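You operate a simulated robot arm through the tools that you are given. There is no shell and no other tool.

You run a simulated two-armed robot. Do the job below in one go: nothing can be reset, and whatever is moved stays where it is left.

## Task
Wipe up the spill on the dining table top with the yellow cloth and put it back.
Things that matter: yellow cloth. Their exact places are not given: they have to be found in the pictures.

It is judged by the outcome, as a careful person would: the job done as asked, and still so three seconds after it is handed in. It fails if anything else is knocked over, pushed out of place, dropped, spilled or broken. Flat cloth is picked up by pressing the open fingertips on it (5 to 10 N) and closing them slowly along it; thin cloth reads only 2 to 8 mm in the jaws.

## Robot
Two 7-joint arms with two-finger parallel grippers on one trunk, on a base that drives. Base frame: it is fixed to the floor where the robot stands at the start and does not move with it; the origin is under the middle of the robot, x ahead of it, y to its left, z up. Lengths are in mm, angles in rad, forces in N, time in s.
The left shoulder is at the start at [50, 177, 1029], the right one opposite. With the tool pointing down near the work surface each hand reaches from about 220 to 700 mm from the robot's upright axis, wherever it stands, measured 20 degrees to its own side. Places, roughly: yellow cloth [-2000, -2900, 800]. Payload 3.43 kg a hand.
The TCP of each hand is the grasp point between the finger pads, 34 mm short of the fingertips. In the tool frame z runs along the fingers and y along their closing line. Largest opening 128 mm; finger width 24, thickness 12; the body of the gripper, 48 by 130 mm, starts 96 mm behind the TCP.
Orientation is that of the tool frame in the base frame, as a unit quaternion [x, y, z, w]. With the fingers straight down and closing along the base's y, the tool's x points along the base's -x, its y along +y and its z along -z.

## Interface
- The arms move only by the tool servo_tool. It takes "left_motion", "right_motion" or both (then of equal length, played together; a hand with none holds still); each is a list of rows, each an object (a shift or turn left out is 0, a gripper value left out holds the last) with "offset": the shift along the tool's x, y, z in units of 150 mm (1.0 is 150 mm), a list of three; "rotation": the turn, a rotation vector about the tool's x, y, z in units of 180 degrees (1.0 is 180 degrees), a list of three; "claw": the finger opening in mm, from 0 to 128. In form: [{"offset": [dx, dy, dz], "rotation": [rx, ry, rz], "claw": claw}, ...]. A call has 1 to 20 rows; each row is the pose to reach, as a shift and turn from the pose commanded when the call began, along the tool's axes at that moment. A call with a number of a shift or a turn outside -1 to 1 is refused whole. A row lasts 0.2 s, in which the tool goes at most 50 mm and 0.15 rad; a call with a longer step from one row to the next is refused whole, and so is a gripper value outside its range. Where a pose cannot be reached the arm comes as near as it can. A force on the tool above 40 N (or 10 N above the force at the start of the call, whichever is more), or a blocked arm, ends the call early, and 0.2 s more pass. Each finger travels about 108 mm/s and halts on what it meets, pressing with about 31 N; the grip force reading is that of the motor and also rises with nothing between the fingers. The clock runs only during rows and for 0.2 s after the last one: add rows that repeat a pose to give the fingers time. The reply holds the time, the measured pose of the TCP, the force on the tool along the base axes, the opening and the grip force, in the units named above and with some noise, with the torque about the TCP (base axes, N m) and any sound that the robot's microphone picked up.
- Cameras (640 x 400 px; columns grow to the right, rows downward): "scene" is now at [167.4, 4.6, 1183.4]; the picture's right is [-0.04, -1.00, 0.00], its down [-0.53, 0.02, -0.85] and it looks along [0.85, -0.03, -0.53] (base axes); focal length 262 px, centre (320, 200). "left" rides on the left gripper at [76, 11, -160] in its tool frame; the picture's right is [-0.15, 0.99, 0.00], its down [-0.88, -0.13, -0.46] and it looks along [-0.45, -0.07, 0.89] (tool axes); focal length 234 px, centre (320, 200). "right" rides on the right gripper at [76, -11, -160] in its tool frame; the picture's right is [0.15, 0.99, 0.00], its down [-0.88, 0.13, -0.46] and it looks along [-0.45, 0.07, 0.89] (tool axes); focal length 234 px, centre (320, 200).
- get_image(camera): a new picture of that camera. It takes no simulated time.
- move_column(by): slides the trunk up (or, below 0, down) by that many mm; the arms and the scene camera ride with it, the base frame stays. It gives what a move gives, with no picture.
- drive_base(legs): drives the robot by 1 to 6 legs, each [ahead, turn to the left] in mm and rad, along the robot's own axes; the way and the turn of a leg run together, so that a leg with both is an arc; at most 1500 mm and 3.142 rad a leg. The arms and the cameras ride along, it lands a little off, and it stops where it bumps. It gives what a move gives.
- head_to(pan, tilt): turns the head with the scene camera to pan (to the left, within 1.396 rad either way) and tilt (down, from -0.506 to 1.204), counted from straight ahead of the robot. It gives what a move gives.
- locate(camera, pixels): for up to 12 pixels [column, row] of the newest picture of that camera ("zoom" is the newest enlarged one), the place [x, y, z] in the base frame of the surface seen there, good to about 3 mm, but the place of the scene camera against the robot may be out by one fixed shift of up to 25 mm in any direction. It takes no simulated time.
- enlarge(camera, box): a new picture of the part [left, top, right, bottom] of that camera's present view, enlarged. It takes no simulated time.
- hand_in(): hands the job in; it is judged then, once.

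Unless the task says otherwise, let go and move clear before handing in.

The tools are called after "Request:" by a JSON object that holds its "name" and its "arguments". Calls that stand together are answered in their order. servo_tool: Moves the arms, as the interface text tells. Its arguments: {"type":"object","properties":{"left_motion":{"type":"array","items":{"type":"object","properties":{"offset":{"type":"array","items":{"type":"number"}},"rotation":{"type":"array","items":{"type":"number"}},"claw":{"type":"number"}}}},"right_motion":{"type":"array","items":{"type":"object","properties":{"offset":{"type":"array","items":{"type":"number"}},"rotation":{"type":"array","items":{"type":"number"}},"claw":{"type":"number"}}}}},"required":[]} The other tools are called the same way: move_column (by) slides the trunk up or down; drive_base (legs) drives the base; head_to (pan, tilt) turns the head that bears the scene camera; get_image (camera) takes a picture; locate (camera, pixels) gives the place of the surface under pixels of a picture; enlarge (camera, box) takes an enlarged picture of a part of a camera's view; hand_in () hands the job in.

At the start:

```text
time_s: 0.0
left_ee_pos: [481.2, 159.7, 991.9]
left_orientation: [0.0, 1.0, -0.001, -0.001]
left_contact_force: [0.6, -0.5, -0.8]
left_moment: [-0.01, 0.05, 0.02]
left_width: 127.9
left_finger_force: 0.0
right_ee_pos: [518.9, -260.4, 972.6]
right_orientation: [0.0, 1.0, 0.001, 0.0]
right_contact_force: [-0.9, -0.3, 0.1]
right_moment: [0.01, 0.0, 0.03]
right_width: 128.2
right_finger_force: 0.0
trunk travel left (down, up): [-200.0, 201.0]
robot x, y, heading: [-4.2, -2.5, -0.002]
head pan, tilt: [-0.037, 0.56]
```

scene: 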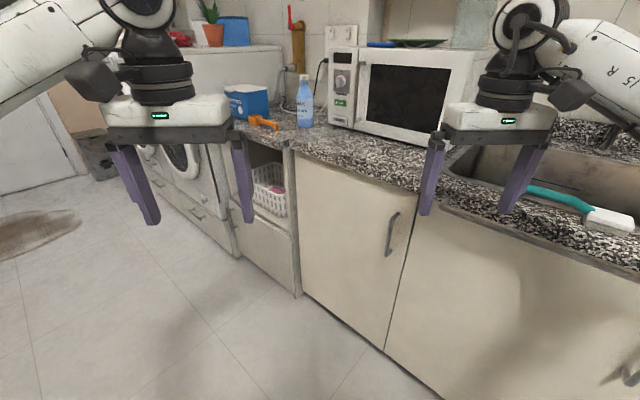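
right: 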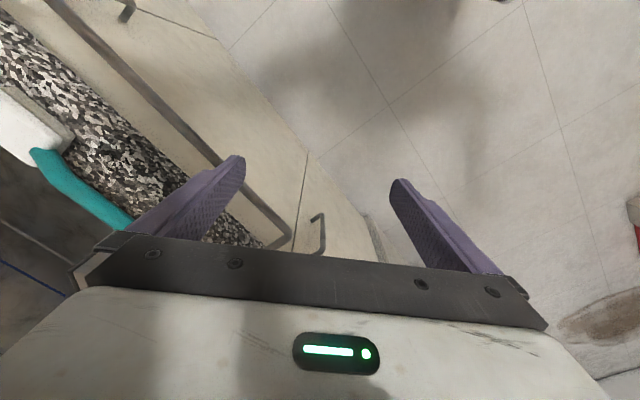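
left: 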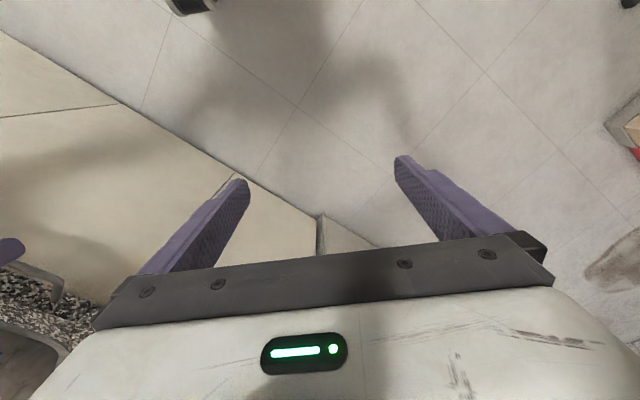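

The robot faces a kitchen counter, and the cloth is said to lie behind and to the right. I'll look around with the head before driving.

Request:
{"name": "head_to", "arguments": {"pan": -1.396, "tilt": 0.4}}

Request:
{"name": "get_image", "arguments": {"camera": "scene"}}

Request:
{"name": "head_to", "arguments": {"pan": 1.396, "tilt": 0.4}}

Request:
{"name": "get_image", "arguments": {"camera": "scene"}}

```text
time_s: 1.5
left_ee_pos: [482.3, 159.9, 992.5]
left_orientation: [0.0, 1.0, -0.001, -0.001]
left_contact_force: [0.0, 1.0, 0.6]
left_moment: [0.0, 0.0, -0.05]
left_width: 128.1
left_finger_force: 0.1
right_ee_pos: [518.6, -260.6, 972.1]
right_orientation: [0.0, 1.0, 0.0, 0.0]
right_contact_force: [0.5, -0.2, -0.7]
right_moment: [-0.02, -0.02, -0.01]
right_width: 127.7
right_finger_force: 0.0
trunk travel left (down, up): [-200.0, 201.0]
robot x, y, heading: [-1.6, 1.0, 0.001]
head pan, tilt: [-1.396, 0.4]
```

```text
taken
```

scene: 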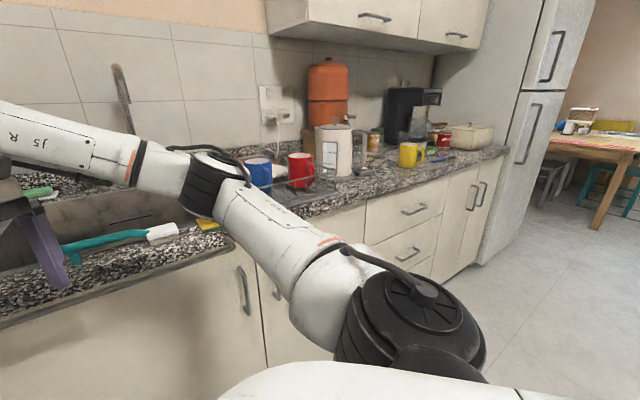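

```text
time_s: 4.0
left_ee_pos: [480.8, 160.7, 991.1]
left_orientation: [0.0, 1.0, -0.001, -0.001]
left_contact_force: [0.2, 0.0, 0.5]
left_moment: [-0.03, -0.01, -0.01]
left_width: 127.7
left_finger_force: 0.1
right_ee_pos: [519.0, -260.6, 972.2]
right_orientation: [0.0, 1.0, 0.0, -0.001]
right_contact_force: [0.3, 0.3, 0.0]
right_moment: [-0.02, -0.02, 0.0]
right_width: 127.9
right_finger_force: 0.2
trunk travel left (down, up): [-200.0, 201.0]
robot x, y, heading: [-1.2, -2.2, -0.003]
head pan, tilt: [1.396, 0.4]
```

```text
taken
```

scene: 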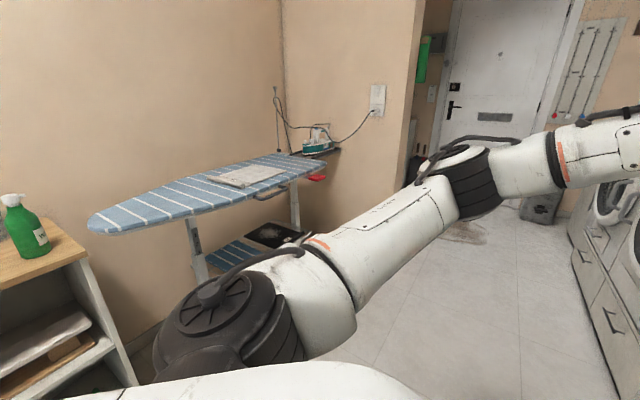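

The dining table seems to be behind the right, past the fridge (scene right-hand edge around 600,150). I'll measure the free space around me.

Request:
{"name": "locate", "arguments": {"camera": "scene", "pixels": [[100, 215], [85, 262], [20, 230], [480, 230], [500, 330], [130, 380], [450, 200]]}}

Request:
{"name": "head_to", "arguments": {"pan": -1.396, "tilt": 0.4}}

Request:
{"name": "get_image", "arguments": {"camera": "scene"}}

Request:
{"name": "locate", "arguments": {"camera": "scene", "pixels": [[300, 210], [410, 160], [500, 155], [478, 265], [600, 225], [545, 150], [630, 145], [575, 300], [240, 235], [500, 230], [580, 128], [620, 124]]}}

Request:
{"name": "enlarge", "arguments": {"camera": "scene", "box": [480, 80, 640, 240]}}

```text
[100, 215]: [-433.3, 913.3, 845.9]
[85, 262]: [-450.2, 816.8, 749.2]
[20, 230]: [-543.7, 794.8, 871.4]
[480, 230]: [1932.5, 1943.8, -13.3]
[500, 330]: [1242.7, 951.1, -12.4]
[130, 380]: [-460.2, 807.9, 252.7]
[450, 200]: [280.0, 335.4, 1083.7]
```

```text
time_s: 6.4
left_ee_pos: [482.5, 161.0, 993.4]
left_orientation: [0.0, 1.0, -0.001, -0.001]
left_contact_force: [1.0, -0.5, 0.2]
left_moment: [-0.03, 0.0, -0.01]
left_width: 128.0
left_finger_force: 0.0
right_ee_pos: [518.3, -260.5, 972.0]
right_orientation: [0.0, 1.0, 0.0, 0.0]
right_contact_force: [-1.1, 0.0, -0.7]
right_moment: [-0.03, -0.02, 0.0]
right_width: 127.8
right_finger_force: 0.0
trunk travel left (down, up): [-200.0, 201.0]
robot x, y, heading: [-2.0, -1.4, 0.001]
head pan, tilt: [-1.396, 0.4]
```

```text
taken
```

scene: 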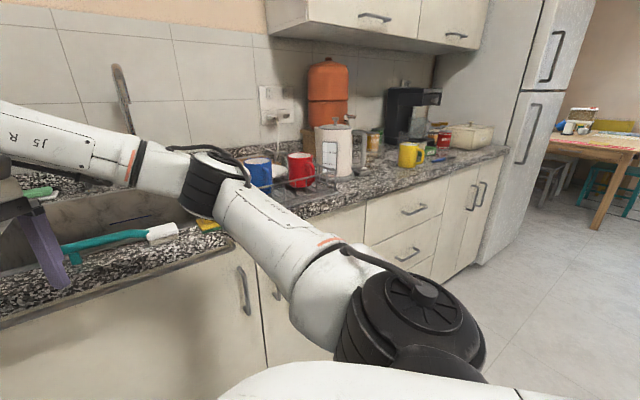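

```text
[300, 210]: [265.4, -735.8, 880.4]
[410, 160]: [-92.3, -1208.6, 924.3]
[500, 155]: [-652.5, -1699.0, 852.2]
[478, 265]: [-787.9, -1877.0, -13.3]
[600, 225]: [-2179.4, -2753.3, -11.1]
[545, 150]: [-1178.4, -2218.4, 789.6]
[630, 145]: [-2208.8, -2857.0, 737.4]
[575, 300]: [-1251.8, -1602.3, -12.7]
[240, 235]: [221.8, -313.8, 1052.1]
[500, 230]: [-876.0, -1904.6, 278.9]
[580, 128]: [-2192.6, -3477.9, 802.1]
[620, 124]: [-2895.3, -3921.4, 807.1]
```

```text
2.50 times, centred on (560, 160) of scene
```

zoom: 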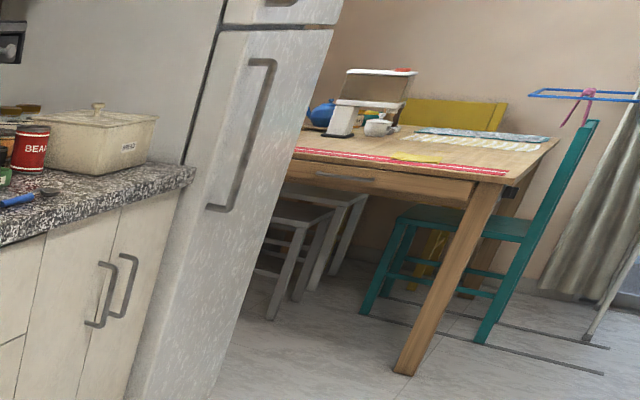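

The counter runs diagonally about 0.7 m to my right and the dining table is beyond the fridge; a yellow patch lies on it at zoom (415,157). I'll raise the trunk for clearance and turn right in steps.

Request:
{"name": "move_column", "arguments": {"by": 150}}

Request:
{"name": "drive_base", "arguments": {"legs": [[0, -1.1]]}}

Request:
{"name": "get_image", "arguments": {"camera": "scene"}}

```text
time_s: 8.2
left_ee_pos: [482.5, 160.2, 1142.3]
left_orientation: [0.0, 1.0, -0.001, -0.001]
left_contact_force: [0.1, 0.2, -0.5]
left_moment: [0.0, -0.01, -0.01]
left_width: 127.8
left_finger_force: 0.0
right_ee_pos: [518.0, -260.0, 1122.1]
right_orientation: [0.0, 1.0, 0.0, -0.001]
right_contact_force: [-0.7, 0.1, 0.5]
right_moment: [-0.02, -0.06, 0.01]
right_width: 128.0
right_finger_force: 0.1
trunk travel left (down, up): [-350.0, 51.0]
robot x, y, heading: [1.4, -0.6, 0.0]
head pan, tilt: [-1.396, 0.4]
```

```text
time_s: 11.3
left_ee_pos: [368.2, -349.9, 1143.0]
left_orientation: [0.516, 0.857, 0.0, -0.001]
left_contact_force: [0.4, -0.9, 0.8]
left_moment: [0.01, -0.02, -0.01]
left_width: 128.1
left_finger_force: 0.1
right_ee_pos: [11.9, -581.0, 1121.7]
right_orientation: [0.515, 0.857, 0.0, 0.0]
right_contact_force: [-1.0, -0.5, -0.2]
right_moment: [0.0, -0.02, 0.0]
right_width: 128.2
right_finger_force: 0.1
trunk travel left (down, up): [-350.0, 51.0]
robot x, y, heading: [-0.1, -3.6, -1.081]
head pan, tilt: [-1.396, 0.4]
```

```text
taken
```

scene: 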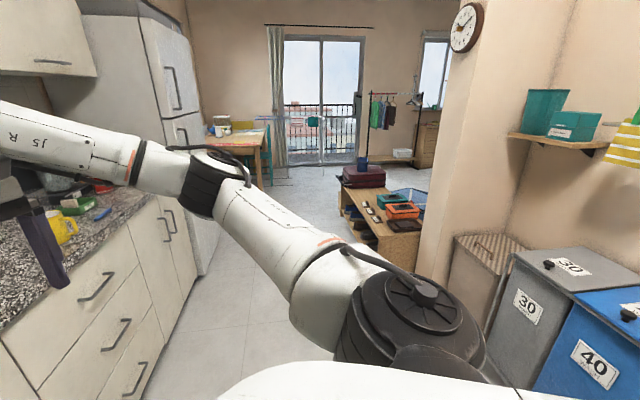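

The passage to the table is open between the counter on the left and the bins and shoe bench on the right. I'll turn on until I face down it.

Request:
{"name": "drive_base", "arguments": {"legs": [[0, -1.2]]}}

Request:
{"name": "head_to", "arguments": {"pan": 0, "tilt": 0.45}}

Request:
{"name": "get_image", "arguments": {"camera": "scene"}}

Request:
{"name": "locate", "arguments": {"camera": "scene", "pixels": [[300, 170], [350, 190], [380, 200], [260, 160], [250, 300], [420, 250], [450, 200], [320, 250], [240, 140], [200, 120]]}}

```text
time_s: 14.7
left_ee_pos: [-189.4, -470.0, 1142.3]
left_orientation: [0.908, 0.419, 0.0, -0.001]
left_contact_force: [0.9, -0.3, 0.6]
left_moment: [-0.01, -0.03, 0.0]
left_width: 128.0
left_finger_force: 0.0
right_ee_pos: [-533.7, -226.1, 1122.2]
right_orientation: [0.908, 0.419, -0.001, 0.0]
right_contact_force: [-0.3, 0.4, -0.3]
right_moment: [-0.01, 0.01, -0.02]
right_width: 128.1
right_finger_force: 0.0
trunk travel left (down, up): [-350.0, 51.0]
robot x, y, heading: [2.2, 0.2, -2.273]
head pan, tilt: [-1.396, 0.4]
```

```text
time_s: 16.2
left_ee_pos: [-190.8, -471.1, 1142.6]
left_orientation: [0.908, 0.419, 0.0, -0.002]
left_contact_force: [0.0, 0.6, -0.2]
left_moment: [-0.02, 0.01, 0.03]
left_width: 127.9
left_finger_force: 0.0
right_ee_pos: [-533.9, -225.9, 1122.5]
right_orientation: [0.908, 0.419, 0.0, 0.0]
right_contact_force: [0.1, 0.3, 0.4]
right_moment: [-0.02, 0.02, 0.0]
right_width: 128.2
right_finger_force: 0.1
trunk travel left (down, up): [-350.0, 51.0]
robot x, y, heading: [0.1, 0.3, -2.279]
head pan, tilt: [0.0, 0.45]
```

```text
taken
```

scene: 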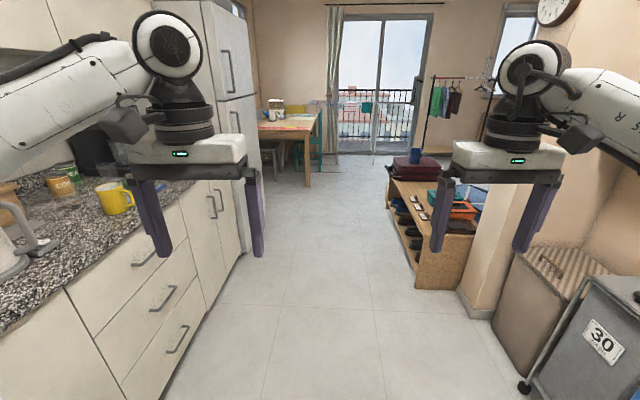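

```text
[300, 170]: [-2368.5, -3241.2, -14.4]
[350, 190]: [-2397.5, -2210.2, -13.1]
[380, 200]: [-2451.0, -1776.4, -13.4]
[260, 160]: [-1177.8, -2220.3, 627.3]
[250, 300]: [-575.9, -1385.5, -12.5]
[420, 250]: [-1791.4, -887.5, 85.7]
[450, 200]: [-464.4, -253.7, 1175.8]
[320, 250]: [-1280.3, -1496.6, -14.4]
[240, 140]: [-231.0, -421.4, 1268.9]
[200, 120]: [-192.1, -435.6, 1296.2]
```

The way ahead is clear, with about 0.45 m to the cabinets on the left and 0.8 m to the bench on the right. I'll drive forward bearing slightly right, then look at the table.

Request:
{"name": "drive_base", "arguments": {"legs": [[0, -0.1], [1300, 0], [600, 0.1]]}}

Request:
{"name": "get_image", "arguments": {"camera": "scene"}}

Request:
{"name": "head_to", "arguments": {"pan": 0.3, "tilt": 0.35}}

Request:
{"name": "get_image", "arguments": {"camera": "scene"}}

```text
time_s: 26.2
left_ee_pos: [-1544.0, -1800.9, 1141.9]
left_orientation: [0.91, 0.415, -0.001, -0.001]
left_contact_force: [-0.8, 0.3, 0.5]
left_moment: [0.05, -0.01, 0.01]
left_width: 128.2
left_finger_force: 0.0
right_ee_pos: [-1886.5, -1553.2, 1121.5]
right_orientation: [0.909, 0.416, 0.0, 0.0]
right_contact_force: [0.2, -0.4, 0.2]
right_moment: [0.01, -0.02, -0.01]
right_width: 127.9
right_finger_force: 0.0
trunk travel left (down, up): [-350.0, 51.0]
robot x, y, heading: [-1349.5, -1329.3, -2.285]
head pan, tilt: [0.0, 0.45]
```

```text
taken
```

scene: 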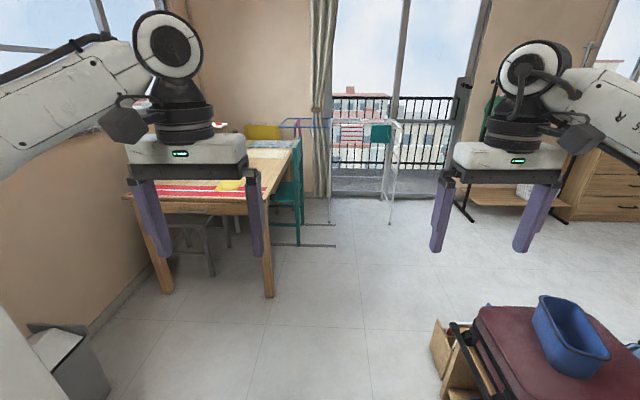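

```text
time_s: 27.1
left_ee_pos: [-1543.4, -1801.1, 1143.2]
left_orientation: [0.91, 0.415, 0.0, -0.002]
left_contact_force: [-0.3, 0.0, -0.1]
left_moment: [0.02, -0.04, 0.01]
left_width: 127.8
left_finger_force: 0.1
right_ee_pos: [-1886.7, -1552.7, 1122.6]
right_orientation: [0.91, 0.415, 0.0, 0.0]
right_contact_force: [-0.2, 0.5, -0.3]
right_moment: [0.0, 0.02, -0.03]
right_width: 128.1
right_finger_force: 0.0
trunk travel left (down, up): [-350.0, 51.0]
robot x, y, heading: [-1349.0, -1331.7, -2.285]
head pan, tilt: [0.3, 0.351]
```

```text
taken
```

scene: 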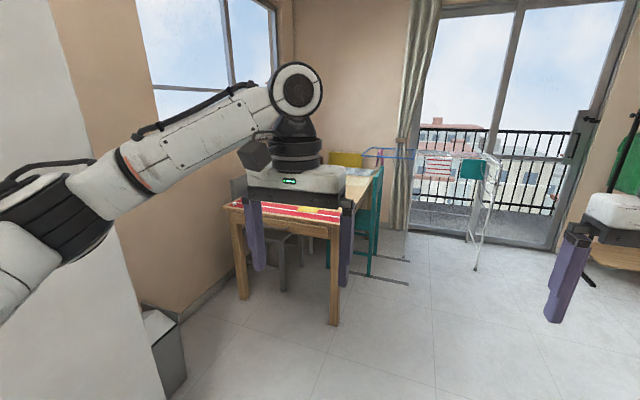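

The table's short end faces me, with the left hand blocking part of the view. I'll locate table edges and the cloth and enlarge the view.

Request:
{"name": "locate", "arguments": {"camera": "scene", "pixels": [[230, 207], [330, 230], [338, 320], [243, 295], [325, 210], [360, 185], [283, 212], [372, 270], [340, 160], [160, 330], [185, 385], [475, 270]]}}

Request:
{"name": "enlarge", "arguments": {"camera": "scene", "box": [200, 130, 440, 280]}}

Request:
{"name": "get_image", "arguments": {"camera": "left"}}

```text
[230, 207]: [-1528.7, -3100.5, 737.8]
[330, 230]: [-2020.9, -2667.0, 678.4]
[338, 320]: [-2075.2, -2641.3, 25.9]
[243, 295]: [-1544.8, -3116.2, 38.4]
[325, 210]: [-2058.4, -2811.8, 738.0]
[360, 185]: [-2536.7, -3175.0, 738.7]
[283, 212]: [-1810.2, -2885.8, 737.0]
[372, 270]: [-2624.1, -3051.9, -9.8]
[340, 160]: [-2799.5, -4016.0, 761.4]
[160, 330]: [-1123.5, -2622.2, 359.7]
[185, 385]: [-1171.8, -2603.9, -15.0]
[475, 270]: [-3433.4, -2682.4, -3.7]
```

```text
2.67 times, centred on (320, 205) of scene
```

zoom: 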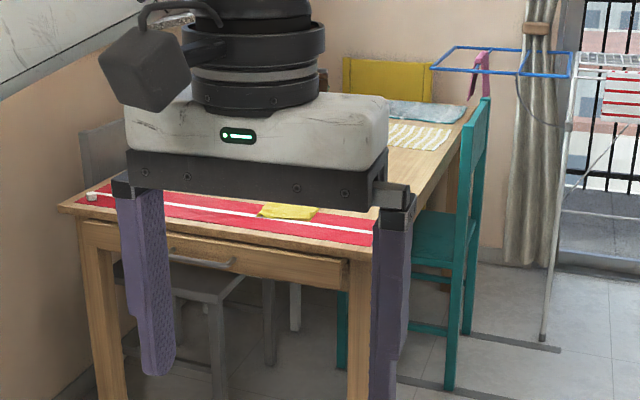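

```text
taken
```

left: 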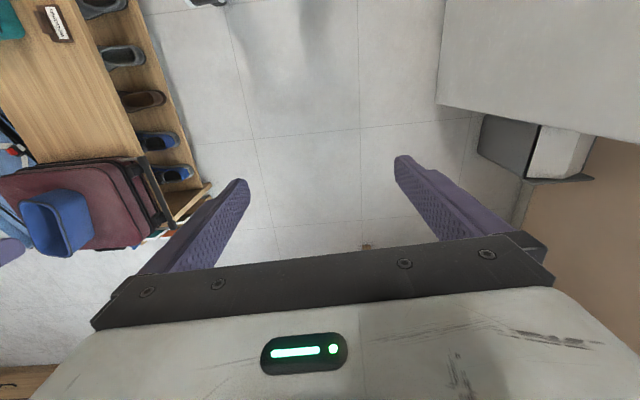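

The table's near edge runs from about (-1530,-3100) to (-2070,-2650) at z≈738, and the yellow cloth is at zoom (290,210) on the red runner. I'll drive forward to clear the fridge, then look over the top for the spill.

Request:
{"name": "drive_base", "arguments": {"legs": [[450, 0]]}}

Request:
{"name": "head_to", "arguments": {"pan": 0.6, "tilt": 0.5}}

Request:
{"name": "get_image", "arguments": {"camera": "scene"}}

Request:
{"name": "enlarge", "arguments": {"camera": "scene", "box": [200, 80, 440, 230]}}

```text
time_s: 29.8
left_ee_pos: [-1837.1, -2140.3, 1141.8]
left_orientation: [0.91, 0.415, 0.0, -0.002]
left_contact_force: [-0.1, -0.5, 0.1]
left_moment: [0.0, -0.04, 0.0]
left_width: 127.9
left_finger_force: 0.1
right_ee_pos: [-2179.6, -1895.3, 1122.1]
right_orientation: [0.909, 0.417, 0.0, 0.0]
right_contact_force: [0.0, 0.0, 0.1]
right_moment: [0.05, -0.01, 0.02]
right_width: 128.1
right_finger_force: 0.1
trunk travel left (down, up): [-350.0, 51.0]
robot x, y, heading: [-1641.4, -1667.4, -2.284]
head pan, tilt: [0.3, 0.351]
```

```text
time_s: 30.6
left_ee_pos: [-1838.0, -2140.9, 1143.1]
left_orientation: [0.91, 0.415, -0.001, -0.001]
left_contact_force: [0.8, -1.1, 0.0]
left_moment: [0.01, -0.01, 0.01]
left_width: 127.8
left_finger_force: 0.0
right_ee_pos: [-2180.4, -1893.9, 1122.8]
right_orientation: [0.909, 0.416, 0.0, 0.0]
right_contact_force: [-0.6, -0.2, -0.4]
right_moment: [-0.01, -0.02, 0.0]
right_width: 127.8
right_finger_force: 0.1
trunk travel left (down, up): [-350.0, 51.0]
robot x, y, heading: [-1641.1, -1670.7, -2.279]
head pan, tilt: [0.6, 0.499]
```

```text
taken
```

scene: 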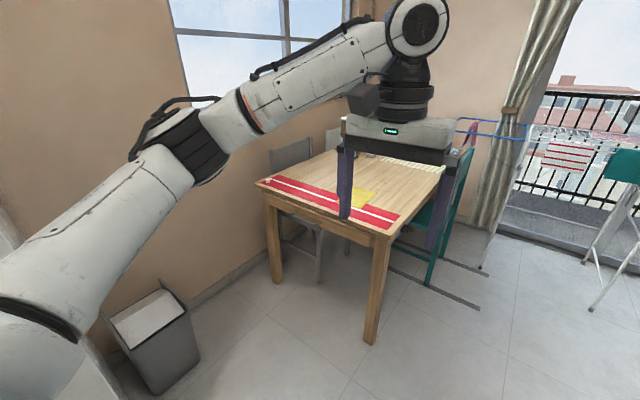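

```text
2.67 times, centred on (320, 155) of scene
```

zoom: 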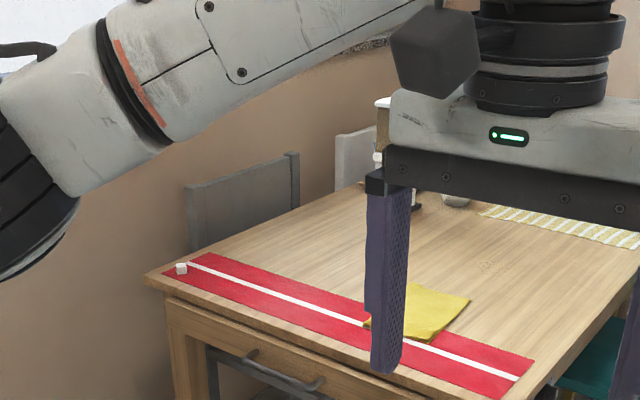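

The cloth lies folded across the red runner at zoom (420,310), and there is a faint mark at zoom (490,268) that may be the spill. I'll locate these.

Request:
{"name": "locate", "arguments": {"camera": "zoom", "pixels": [[410, 285], [468, 298], [430, 342], [370, 325], [490, 268], [180, 268], [150, 278], [510, 395], [560, 215], [200, 255], [290, 235], [600, 330]]}}

Request:
{"name": "locate", "arguments": {"camera": "scene", "pixels": [[155, 330], [70, 340], [105, 320], [180, 300], [372, 340], [277, 280], [210, 270], [30, 150]]}}

```text
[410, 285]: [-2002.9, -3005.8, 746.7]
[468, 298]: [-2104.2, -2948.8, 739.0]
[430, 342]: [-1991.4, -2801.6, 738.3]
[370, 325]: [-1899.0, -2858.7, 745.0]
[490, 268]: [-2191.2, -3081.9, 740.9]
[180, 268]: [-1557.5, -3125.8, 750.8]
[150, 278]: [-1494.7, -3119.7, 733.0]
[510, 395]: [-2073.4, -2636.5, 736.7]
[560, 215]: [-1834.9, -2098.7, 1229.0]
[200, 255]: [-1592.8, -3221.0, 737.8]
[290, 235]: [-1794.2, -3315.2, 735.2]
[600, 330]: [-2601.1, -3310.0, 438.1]
```

```text
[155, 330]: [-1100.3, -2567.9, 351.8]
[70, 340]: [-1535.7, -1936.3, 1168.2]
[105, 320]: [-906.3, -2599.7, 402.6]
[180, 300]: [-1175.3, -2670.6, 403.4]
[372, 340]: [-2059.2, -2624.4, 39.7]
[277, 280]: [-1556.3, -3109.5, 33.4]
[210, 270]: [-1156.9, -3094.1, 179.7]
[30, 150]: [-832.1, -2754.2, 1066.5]
```

The cloth is centred near (-2000,-2905) and the suspected spill is near (-2190,-3080), close to the table's right-hand corner. The best standing place is on the right long side between the corner and the teal chair, so I'll check the floor on that side first.

Request:
{"name": "head_to", "arguments": {"pan": -0.2, "tilt": 0.6}}

Request:
{"name": "get_image", "arguments": {"camera": "scene"}}

Request:
{"name": "locate", "arguments": {"camera": "scene", "pixels": [[180, 150], [220, 180], [180, 200], [240, 210], [300, 150], [340, 160], [500, 350], [420, 380]]}}

```text
time_s: 31.7
left_ee_pos: [-1837.3, -2140.4, 1141.7]
left_orientation: [0.91, 0.415, -0.001, -0.001]
left_contact_force: [-0.2, 0.0, -0.4]
left_moment: [-0.01, -0.01, 0.03]
left_width: 127.9
left_finger_force: 0.0
right_ee_pos: [-2179.6, -1894.8, 1122.4]
right_orientation: [0.909, 0.416, 0.0, 0.001]
right_contact_force: [-0.5, -0.6, -0.1]
right_moment: [0.01, 0.02, 0.01]
right_width: 127.8
right_finger_force: 0.0
trunk travel left (down, up): [-350.0, 51.0]
robot x, y, heading: [-1646.8, -1671.8, -2.286]
head pan, tilt: [-0.201, 0.6]
```

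```text
taken
```

scene: 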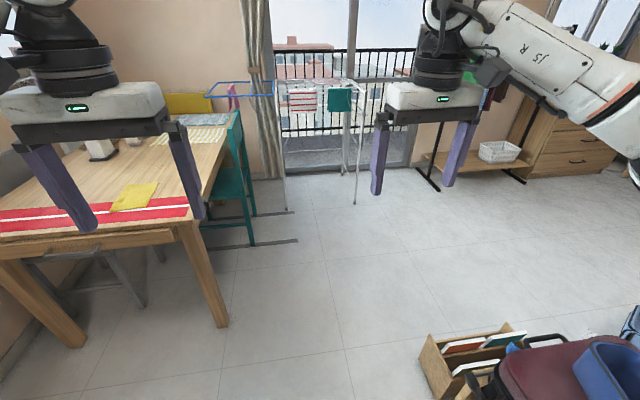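

```text
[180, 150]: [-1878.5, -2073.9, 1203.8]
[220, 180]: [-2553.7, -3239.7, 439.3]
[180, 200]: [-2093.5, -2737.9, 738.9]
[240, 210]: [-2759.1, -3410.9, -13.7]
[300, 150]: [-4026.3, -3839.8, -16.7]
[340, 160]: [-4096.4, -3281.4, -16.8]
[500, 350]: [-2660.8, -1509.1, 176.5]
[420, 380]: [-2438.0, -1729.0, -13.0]
```

The floor to the right of the table is free: the rack is about 560 mm off to the right and the chair starts about 440 mm beyond my planned stop. I'll drive there and turn to face the table's side.

Request:
{"name": "drive_base", "arguments": {"legs": [[700, 0], [0, -0.35], [580, 0], [0, 1.92]]}}

Request:
{"name": "head_to", "arguments": {"pan": 0, "tilt": 0.6}}

Request:
{"name": "get_image", "arguments": {"camera": "scene"}}

Request:
{"name": "get_image", "arguments": {"camera": "left"}}

Request:
{"name": "get_image", "arguments": {"camera": "right"}}

```text
time_s: 44.1
left_ee_pos: [-2130.2, -2686.9, 1144.0]
left_orientation: [0.352, 0.936, -0.001, 0.0]
left_contact_force: [0.4, 0.1, -0.8]
left_moment: [0.01, -0.01, 0.0]
left_width: 128.1
left_finger_force: 0.0
right_ee_pos: [-2379.8, -3026.5, 1123.3]
right_orientation: [0.352, 0.936, 0.0, 0.0]
right_contact_force: [0.2, 0.0, -0.2]
right_moment: [0.02, 0.01, -0.02]
right_width: 128.1
right_finger_force: 0.0
trunk travel left (down, up): [-350.0, 51.0]
robot x, y, heading: [-2601.9, -2490.1, -0.72]
head pan, tilt: [-0.201, 0.6]
```

```text
time_s: 44.8
left_ee_pos: [-2130.3, -2686.3, 1142.7]
left_orientation: [0.352, 0.936, 0.0, 0.0]
left_contact_force: [0.2, -0.8, 0.1]
left_moment: [0.0, 0.0, 0.01]
left_width: 127.8
left_finger_force: 0.0
right_ee_pos: [-2379.2, -3025.7, 1122.2]
right_orientation: [0.352, 0.936, -0.001, 0.0]
right_contact_force: [0.0, 0.9, -0.4]
right_moment: [0.03, 0.02, 0.03]
right_width: 127.9
right_finger_force: 0.0
trunk travel left (down, up): [-350.0, 51.0]
robot x, y, heading: [-2600.4, -2490.8, -0.722]
head pan, tilt: [0.0, 0.6]
```

```text
taken
```

scene: 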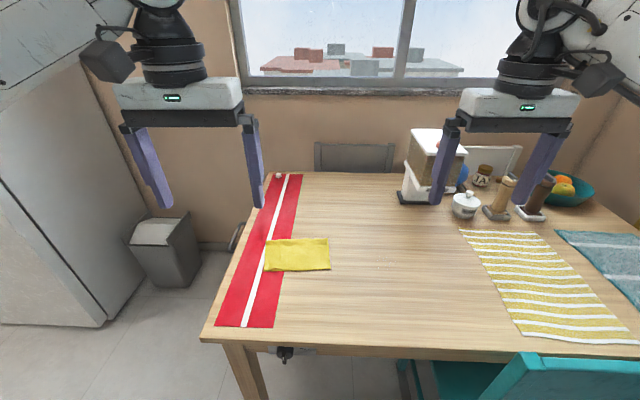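

```text
taken
```

left: 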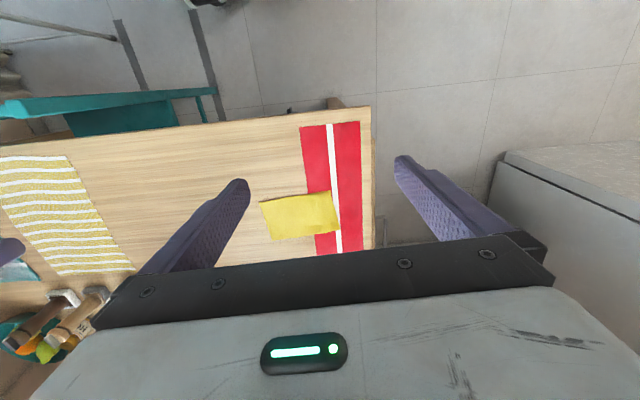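

```text
taken
```

right: 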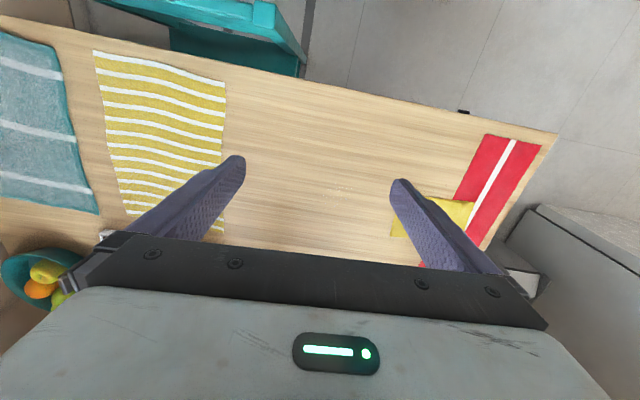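

Now I have an open view of the table. I'll enlarge the bare wood area to find the spill, which may be faint marks near right-camera (350,190).

Request:
{"name": "enlarge", "arguments": {"camera": "scene", "box": [300, 180, 500, 350]}}

Request:
{"name": "enlarge", "arguments": {"camera": "right", "box": [220, 100, 480, 270]}}

Request:
{"name": "enlarge", "arguments": {"camera": "scene", "box": [190, 160, 350, 350]}}

Request:
{"name": "locate", "arguments": {"camera": "scene", "pixels": [[265, 240], [328, 238], [330, 269], [264, 271], [205, 340], [395, 345], [278, 176], [297, 254], [375, 262]]}}

Request:
{"name": "locate", "arguments": {"camera": "left", "pixels": [[262, 204], [332, 192], [339, 230], [272, 240], [371, 107], [300, 215], [340, 182], [325, 182], [302, 128], [315, 250]]}}

```text
2.35 times, centred on (400, 265) of scene
```

zoom: 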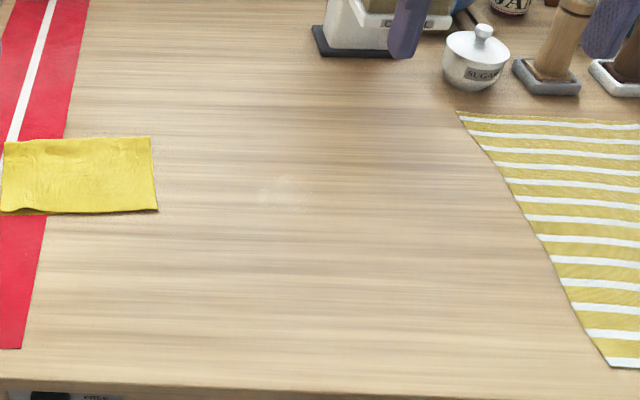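

```text
2.35 times, centred on (350, 185) of right
```

zoom: 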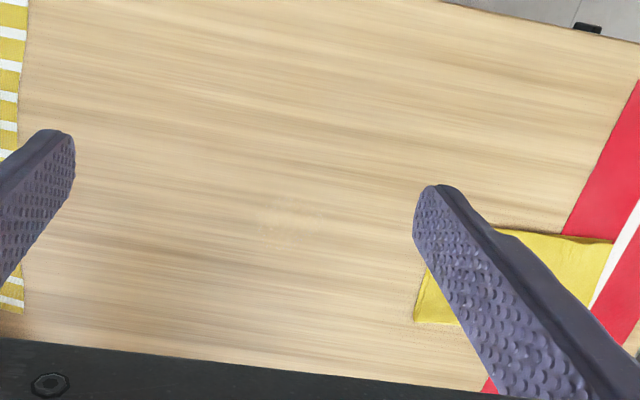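

```text
2.11 times, centred on (270, 255) of scene
```

zoom: 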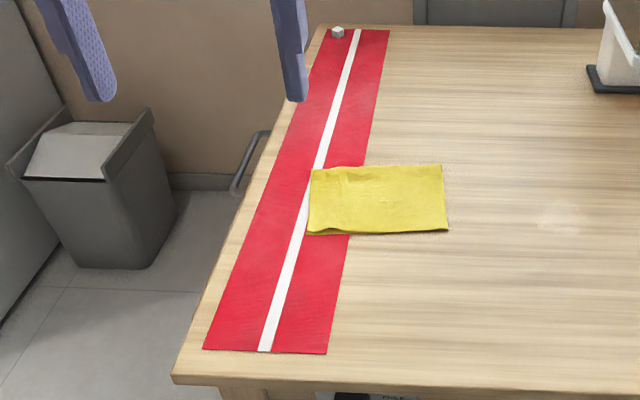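

```text
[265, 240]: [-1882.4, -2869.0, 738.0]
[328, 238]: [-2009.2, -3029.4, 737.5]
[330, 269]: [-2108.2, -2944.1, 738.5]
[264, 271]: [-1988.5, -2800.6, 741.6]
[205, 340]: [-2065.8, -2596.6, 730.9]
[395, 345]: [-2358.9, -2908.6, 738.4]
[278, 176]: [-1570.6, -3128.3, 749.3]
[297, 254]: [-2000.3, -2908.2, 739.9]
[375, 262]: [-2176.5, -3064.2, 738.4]
```

```text
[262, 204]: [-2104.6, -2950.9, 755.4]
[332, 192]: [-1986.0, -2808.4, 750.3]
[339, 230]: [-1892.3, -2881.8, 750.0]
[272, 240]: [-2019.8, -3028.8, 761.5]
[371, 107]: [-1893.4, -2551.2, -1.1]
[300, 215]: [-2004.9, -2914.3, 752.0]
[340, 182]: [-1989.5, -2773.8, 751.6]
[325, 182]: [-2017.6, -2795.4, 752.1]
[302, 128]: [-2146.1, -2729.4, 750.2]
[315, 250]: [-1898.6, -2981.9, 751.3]
```

A faint pale patch shows near scene (385,262), between the cloth and the striped mat. I'll zoom in tight on it and get its extent.

Request:
{"name": "enlarge", "arguments": {"camera": "scene", "box": [345, 235, 425, 290]}}

Request:
{"name": "enlarge", "arguments": {"camera": "right", "box": [280, 150, 400, 225]}}

```text
7.27 times, centred on (385, 262) of scene
```

zoom: 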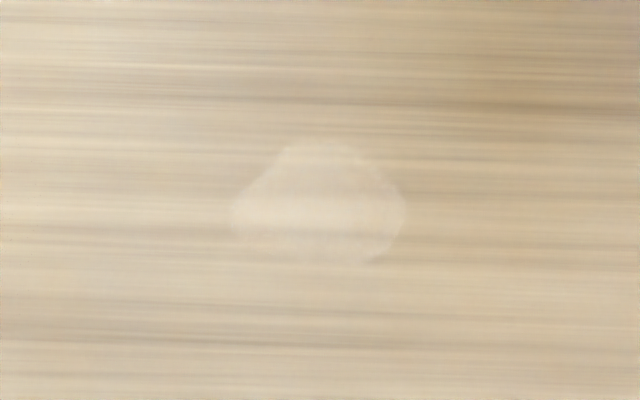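

```text
5.33 times, centred on (340, 188) of right
```

zoom: 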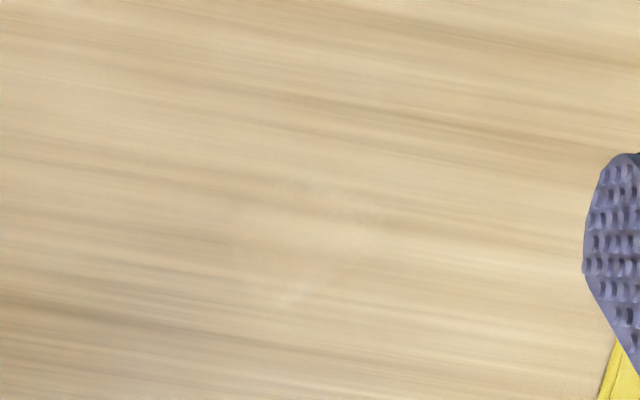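

The spill is a pale cloud at scene (385,262), spanning about x 373–397 and y 253–271. I'll get positions from both cameras.

Request:
{"name": "locate", "arguments": {"camera": "scene", "pixels": [[385, 262], [373, 263], [397, 264], [385, 253], [390, 271], [378, 257], [393, 257]]}}

Request:
{"name": "locate", "arguments": {"camera": "zoom", "pixels": [[230, 230], [365, 235], [310, 180], [290, 298], [300, 240]]}}

Request:
{"name": "locate", "arguments": {"camera": "right", "pixels": [[395, 225], [440, 197], [475, 201], [336, 195]]}}

```text
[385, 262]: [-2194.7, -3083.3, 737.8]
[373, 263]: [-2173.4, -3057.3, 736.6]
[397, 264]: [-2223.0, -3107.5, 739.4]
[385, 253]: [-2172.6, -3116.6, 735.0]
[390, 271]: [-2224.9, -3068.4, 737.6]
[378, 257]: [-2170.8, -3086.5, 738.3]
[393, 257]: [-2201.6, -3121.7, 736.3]
```

```text
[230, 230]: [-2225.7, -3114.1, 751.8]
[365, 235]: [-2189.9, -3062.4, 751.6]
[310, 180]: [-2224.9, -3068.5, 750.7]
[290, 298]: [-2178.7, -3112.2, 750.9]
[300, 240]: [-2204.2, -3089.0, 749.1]
```

```text
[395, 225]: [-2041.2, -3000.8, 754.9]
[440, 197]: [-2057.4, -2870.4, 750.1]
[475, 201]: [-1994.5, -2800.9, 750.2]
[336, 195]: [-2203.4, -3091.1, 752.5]
```

The spill centre is about (-2202,-3089), roughly 70 mm across, and the cloth centre is about (-2001,-2912), with the table top at z≈751 from the wrist cameras. I'll check the clearance in front of the base before moving in.

Request:
{"name": "head_to", "arguments": {"pan": -0.2, "tilt": 1.15}}

Request:
{"name": "get_image", "arguments": {"camera": "scene"}}

Request:
{"name": "locate", "arguments": {"camera": "scene", "pixels": [[320, 320], [320, 380], [420, 250], [450, 330], [400, 200], [560, 200], [200, 250]]}}

```text
time_s: 45.8
left_ee_pos: [-2130.8, -2686.6, 1142.8]
left_orientation: [0.352, 0.936, -0.001, 0.0]
left_contact_force: [-0.4, 0.1, 0.4]
left_moment: [-0.01, -0.01, -0.02]
left_width: 128.2
left_finger_force: 0.1
right_ee_pos: [-2378.9, -3026.9, 1122.0]
right_orientation: [0.352, 0.936, 0.0, 0.0]
right_contact_force: [0.3, 0.0, -0.4]
right_moment: [0.0, 0.01, 0.03]
right_width: 127.6
right_finger_force: 0.0
trunk travel left (down, up): [-350.0, 51.0]
robot x, y, heading: [-2599.0, -2489.1, -0.717]
head pan, tilt: [-0.201, 1.15]
```

```text
taken
```

scene: 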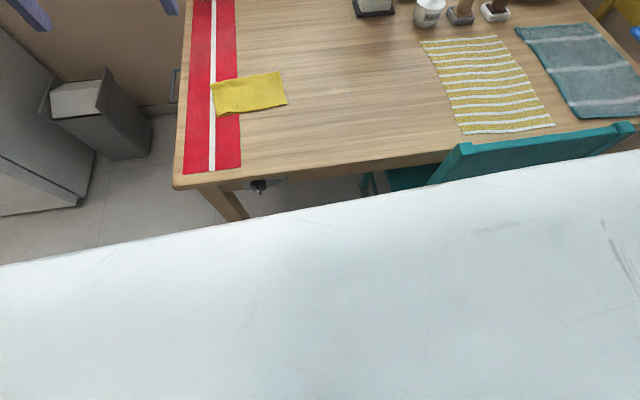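

```text
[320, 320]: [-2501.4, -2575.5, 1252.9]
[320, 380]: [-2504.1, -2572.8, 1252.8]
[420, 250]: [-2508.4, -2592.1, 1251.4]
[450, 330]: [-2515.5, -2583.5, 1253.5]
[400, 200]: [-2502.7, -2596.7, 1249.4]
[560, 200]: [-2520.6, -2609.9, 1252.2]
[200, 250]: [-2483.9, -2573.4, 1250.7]
```

My torso hides the floor, but the teal chair back is at (470,150)–(630,125). I'll locate it to judge clearance.

Request:
{"name": "locate", "arguments": {"camera": "scene", "pixels": [[465, 150], [440, 178], [630, 128], [540, 145], [370, 185], [176, 187], [235, 210], [430, 158], [258, 187]]}}

```text
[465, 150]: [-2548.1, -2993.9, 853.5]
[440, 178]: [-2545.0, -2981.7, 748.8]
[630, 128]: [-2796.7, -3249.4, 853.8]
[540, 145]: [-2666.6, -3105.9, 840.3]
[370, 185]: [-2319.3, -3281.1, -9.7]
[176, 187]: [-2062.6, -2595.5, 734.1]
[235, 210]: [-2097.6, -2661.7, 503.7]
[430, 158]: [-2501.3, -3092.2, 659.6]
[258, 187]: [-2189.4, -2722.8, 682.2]
```

The chair back's near corner is about 365 mm ahead and 340 mm to my right, so I can advance about 110 mm. Afterwards the spill lies near 586 mm ahead and 186 mm right, and the cloth near 619 mm ahead and 74 mm left, both in reach of the right hand.

Request:
{"name": "drive_base", "arguments": {"legs": [[110, 0]]}}

Request:
{"name": "head_to", "arguments": {"pan": 0, "tilt": 0.8}}

Request:
{"name": "get_image", "arguments": {"camera": "scene"}}

Request:
{"name": "get_image", "arguments": {"camera": "right"}}

```text
time_s: 47.0
left_ee_pos: [-2049.6, -2758.8, 1142.8]
left_orientation: [0.353, 0.935, 0.0, -0.001]
left_contact_force: [0.5, 0.2, 0.6]
left_moment: [-0.02, 0.01, -0.01]
left_width: 127.8
left_finger_force: 0.0
right_ee_pos: [-2298.5, -3099.5, 1122.4]
right_orientation: [0.353, 0.936, 0.0, 0.0]
right_contact_force: [-0.3, -0.7, -1.5]
right_moment: [-0.03, 0.01, -0.01]
right_width: 128.0
right_finger_force: 0.0
trunk travel left (down, up): [-350.0, 51.0]
robot x, y, heading: [-2517.1, -2563.2, -0.724]
head pan, tilt: [-0.201, 1.15]
```

```text
time_s: 47.8
left_ee_pos: [-2048.7, -2759.5, 1142.5]
left_orientation: [0.353, 0.936, 0.0, 0.0]
left_contact_force: [-0.5, -0.2, -0.8]
left_moment: [-0.04, 0.01, 0.03]
left_width: 128.0
left_finger_force: 0.0
right_ee_pos: [-2298.7, -3098.8, 1122.8]
right_orientation: [0.353, 0.936, 0.001, 0.0]
right_contact_force: [0.8, -0.2, 0.8]
right_moment: [-0.01, 0.0, 0.0]
right_width: 128.4
right_finger_force: 0.0
trunk travel left (down, up): [-350.0, 51.0]
robot x, y, heading: [-2513.7, -2562.4, -0.719]
head pan, tilt: [0.0, 0.799]
```

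```text
taken
```

scene: 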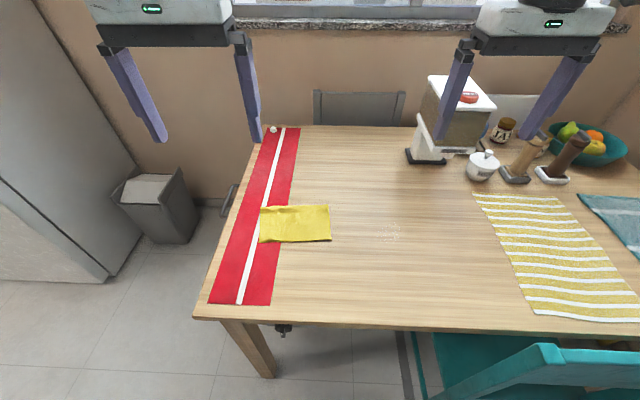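

```text
taken
```

right: 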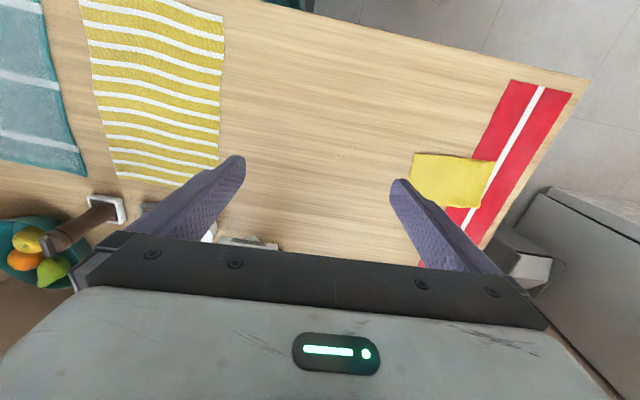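

The view confirms the cloth at scene (295,224), the spill at (388,232), and the chair back low on the right. I'll swing the left hand aside to the left and bring the right hand over the cloth at height.

Request:
{"name": "servo_tool", "arguments": {"left_motion": [{"offset": [0, 0.25, 0]}, {"offset": [0, 0.5, 0]}, {"offset": [0, 0.75, 0]}, {"offset": [0, 1.0, 0]}, {"offset": [0, 1.0, 0]}], "right_motion": [{"offset": [-0.1, 0.2, 0]}, {"offset": [-0.2, 0.45, 0]}, {"offset": [-0.35, 0.7, 0]}, {"offset": [-0.5, 0.95, 0]}, {"offset": [-0.5, 0.95, 0]}]}}

Request:
{"name": "servo_tool", "arguments": {"left_motion": [{"offset": [0, 0.25, 0]}, {"offset": [0, 0.5, 0]}, {"offset": [0, 0.5, 0]}, {"offset": [0, 0.5, 0]}, {"offset": [0, 0.5, 0]}, {"offset": [0, 0.5, 0]}], "right_motion": [{"offset": [-0.03, 0.25, 0]}, {"offset": [-0.06, 0.5, 0]}, {"offset": [-0.09, 0.75, 0]}, {"offset": [-0.12, 0.99, 0]}, {"offset": [-0.15, 0.99, 0]}, {"offset": [-0.17, 0.99, 0]}]}}

Request:
{"name": "get_image", "arguments": {"camera": "scene"}}

```text
time_s: 49.0
left_ee_pos: [-1949.4, -2647.7, 1141.9]
left_orientation: [0.353, 0.936, 0.0, -0.001]
left_contact_force: [0.2, 0.2, -0.2]
left_moment: [0.03, -0.01, -0.03]
left_width: 127.9
left_finger_force: 0.1
right_ee_pos: [-2149.1, -3044.1, 1122.3]
right_orientation: [0.352, 0.936, -0.001, 0.0]
right_contact_force: [0.1, 0.0, -0.2]
right_moment: [0.01, -0.04, -0.04]
right_width: 127.9
right_finger_force: 0.1
trunk travel left (down, up): [-350.0, 51.0]
robot x, y, heading: [-2513.8, -2562.0, -0.72]
head pan, tilt: [0.0, 0.799]
```

```text
time_s: 50.4
left_ee_pos: [-1901.1, -2589.2, 1141.5]
left_orientation: [0.352, 0.936, 0.0, 0.0]
left_contact_force: [0.8, -0.4, 0.6]
left_moment: [0.0, 0.0, -0.01]
left_width: 128.1
left_finger_force: 0.0
right_ee_pos: [-2074.9, -2945.2, 1112.5]
right_orientation: [0.354, 0.935, 0.0, 0.001]
right_contact_force: [0.6, 0.4, 0.1]
right_moment: [0.02, 0.01, 0.02]
right_width: 128.0
right_finger_force: 0.1
right hand out of reach, approached as far as the arm can: row 3, 4, 5, 6
trunk travel left (down, up): [-350.0, 51.0]
robot x, y, heading: [-2515.8, -2555.5, -0.722]
head pan, tilt: [0.0, 0.799]
```

```text
taken
```

scene: 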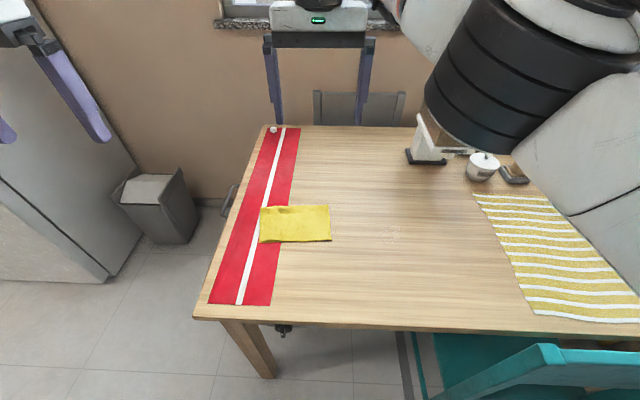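

The right hand ran out of reach at that height (measured at (-2075,-2945)). Lowering it brings the wrist closer to shoulder height, so I'll go down 150 mm.

Request:
{"name": "servo_tool", "arguments": {"right_motion": [{"offset": [0, 0, 0.25]}, {"offset": [0, 0, 0.5]}, {"offset": [0, 0, 0.75]}, {"offset": [0, 0, 1.0]}, {"offset": [0, 0, 1.0]}, {"offset": [0, 0, 1.0]}]}}

Request:
{"name": "get_image", "arguments": {"camera": "right"}}

Request:
{"name": "get_image", "arguments": {"camera": "scene"}}

```text
time_s: 51.8
left_ee_pos: [-1899.8, -2589.5, 1142.0]
left_orientation: [0.353, 0.936, -0.001, -0.001]
left_contact_force: [0.1, 0.0, 0.0]
left_moment: [-0.02, 0.0, 0.03]
left_width: 127.8
left_finger_force: 0.0
right_ee_pos: [-2076.0, -2945.1, 962.9]
right_orientation: [0.353, 0.936, 0.001, 0.0]
right_contact_force: [-0.9, -0.4, -0.2]
right_moment: [0.0, 0.0, 0.0]
right_width: 128.1
right_finger_force: 0.1
trunk travel left (down, up): [-350.0, 51.0]
robot x, y, heading: [-2515.9, -2560.9, -0.72]
head pan, tilt: [0.0, 0.799]
```

```text
taken
```

right: 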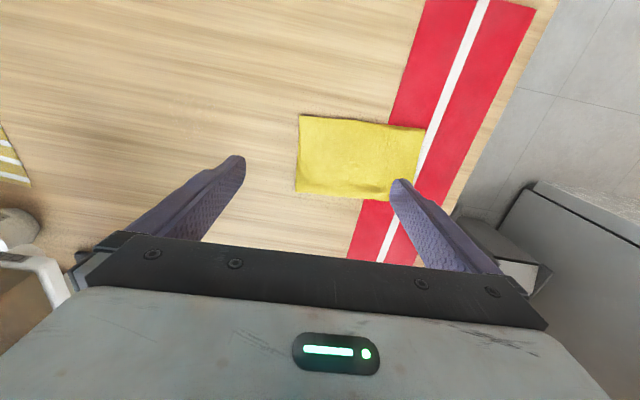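

```text
taken
```

scene: 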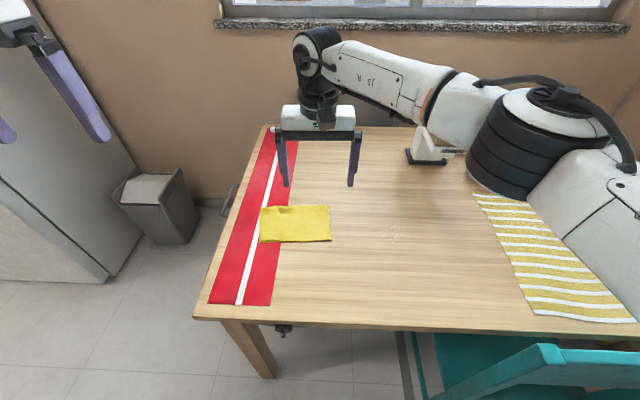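

The right forearm now passes near the white appliance (430,140) and sugar bowl. I'll check the heights of the elbow and of those objects.

Request:
{"name": "locate", "arguments": {"camera": "scene", "pixels": [[510, 170], [470, 130], [430, 110], [540, 190], [425, 140], [440, 158], [590, 230], [400, 100], [520, 115]]}}

Request:
{"name": "locate", "arguments": {"camera": "right", "pixels": [[301, 117], [426, 130], [390, 200], [296, 192], [360, 155]]}}

```text
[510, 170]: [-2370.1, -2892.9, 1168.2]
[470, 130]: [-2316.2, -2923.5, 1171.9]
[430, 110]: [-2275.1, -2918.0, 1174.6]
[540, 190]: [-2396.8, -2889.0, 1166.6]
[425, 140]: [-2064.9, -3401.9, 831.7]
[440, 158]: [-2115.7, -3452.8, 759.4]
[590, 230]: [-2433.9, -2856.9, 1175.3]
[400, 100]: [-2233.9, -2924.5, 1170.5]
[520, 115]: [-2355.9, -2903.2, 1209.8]
```

```text
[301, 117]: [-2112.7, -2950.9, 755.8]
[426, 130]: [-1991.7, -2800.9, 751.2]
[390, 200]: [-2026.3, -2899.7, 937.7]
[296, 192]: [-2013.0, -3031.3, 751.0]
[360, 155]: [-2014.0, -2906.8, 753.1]
```

The elbow is at z≈1170, well above the chair and far from the appliance, so there is room. I'll lower the trunk 100 mm, then centre the right hand over the cloth with the fingers set to 65 mm.

Request:
{"name": "move_column", "arguments": {"by": -100}}

Request:
{"name": "servo_tool", "arguments": {"right_motion": [{"offset": [-0.08, 0.15, 0], "claw": 90}, {"offset": [-0.16, 0.3, 0], "claw": 65}, {"offset": [-0.239, 0.466, 0], "claw": 65}, {"offset": [-0.239, 0.466, 0], "claw": 65}, {"offset": [-0.239, 0.466, 0], "claw": 65}]}}

Request:
{"name": "get_image", "arguments": {"camera": "right"}}

Request:
{"name": "get_image", "arguments": {"camera": "scene"}}

```text
time_s: 53.1
left_ee_pos: [-1901.6, -2588.9, 1041.3]
left_orientation: [0.353, 0.936, -0.001, -0.001]
left_contact_force: [-1.0, 0.4, -0.8]
left_moment: [-0.05, -0.02, -0.03]
left_width: 128.0
left_finger_force: 0.0
right_ee_pos: [-2076.2, -2944.3, 861.2]
right_orientation: [0.352, 0.936, 0.0, 0.001]
right_contact_force: [-0.1, 0.6, 0.7]
right_moment: [-0.01, 0.01, 0.01]
right_width: 127.8
right_finger_force: 0.2
trunk travel left (down, up): [-250.0, 151.0]
robot x, y, heading: [-2516.9, -2560.8, -0.721]
head pan, tilt: [0.0, 0.799]
```

```text
time_s: 54.5
left_ee_pos: [-1901.4, -2590.2, 1042.0]
left_orientation: [0.353, 0.936, 0.0, 0.0]
left_contact_force: [0.7, -0.2, 0.4]
left_moment: [0.02, -0.02, -0.03]
left_width: 128.0
left_finger_force: 0.0
right_ee_pos: [-2048.7, -2934.2, 865.7]
right_orientation: [0.375, 0.927, 0.001, 0.0]
right_contact_force: [0.4, 0.7, -0.5]
right_moment: [0.04, 0.0, -0.02]
right_width: 64.7
right_finger_force: 0.1
right hand out of reach, approached as far as the arm can: row 2, 3, 4, 5
trunk travel left (down, up): [-250.0, 151.0]
robot x, y, heading: [-2516.2, -2562.2, -0.721]
head pan, tilt: [0.0, 0.799]
stopped in row 5 (right hand): the arm was blocked; the commanded pose is now the measured one
```

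```text
taken
```

right: 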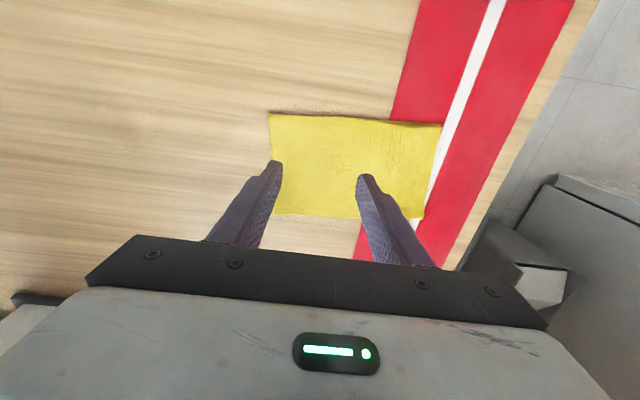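

```text
taken
```

scene: 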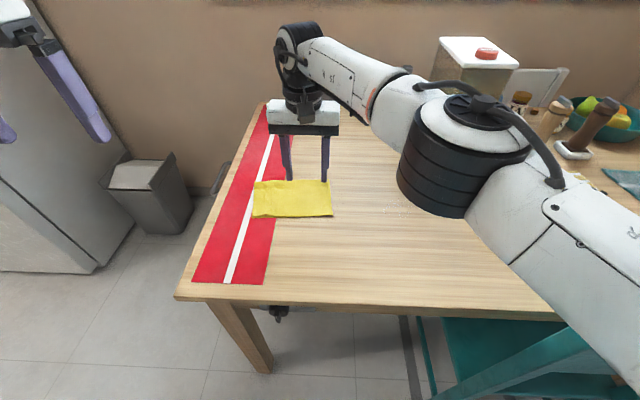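

The right arm is at its limit, at (-2049,-2934). I'll check with the left wrist camera whether the base has room to move closer.

Request:
{"name": "get_image", "arguments": {"camera": "left"}}

Request:
{"name": "locate", "arguments": {"camera": "left", "pixels": [[190, 3], [205, 3], [250, 30], [200, 60]]}}

```text
taken
```

left: 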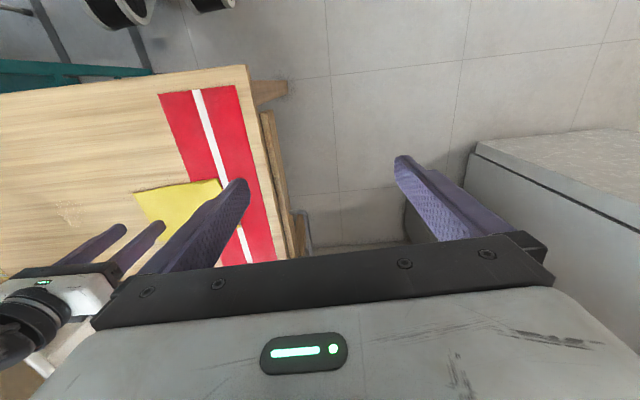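

```text
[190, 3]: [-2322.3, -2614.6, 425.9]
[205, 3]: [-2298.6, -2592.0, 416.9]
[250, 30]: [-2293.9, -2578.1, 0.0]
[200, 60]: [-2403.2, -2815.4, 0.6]
```

The floor is visible to within about 177 mm ahead of the axis, so the base front is short. I'll check more points along the top row for its extent.

Request:
{"name": "locate", "arguments": {"camera": "left", "pixels": [[120, 8], [150, 15], [235, 5], [260, 3], [330, 3], [450, 3], [600, 3], [90, 10], [40, 40]]}}

```text
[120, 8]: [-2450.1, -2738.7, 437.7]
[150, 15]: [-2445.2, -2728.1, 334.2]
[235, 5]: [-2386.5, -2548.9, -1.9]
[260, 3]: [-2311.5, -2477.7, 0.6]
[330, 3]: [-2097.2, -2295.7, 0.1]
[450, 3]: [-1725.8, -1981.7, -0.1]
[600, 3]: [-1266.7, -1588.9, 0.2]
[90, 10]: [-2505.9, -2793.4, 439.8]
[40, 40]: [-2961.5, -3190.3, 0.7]
```

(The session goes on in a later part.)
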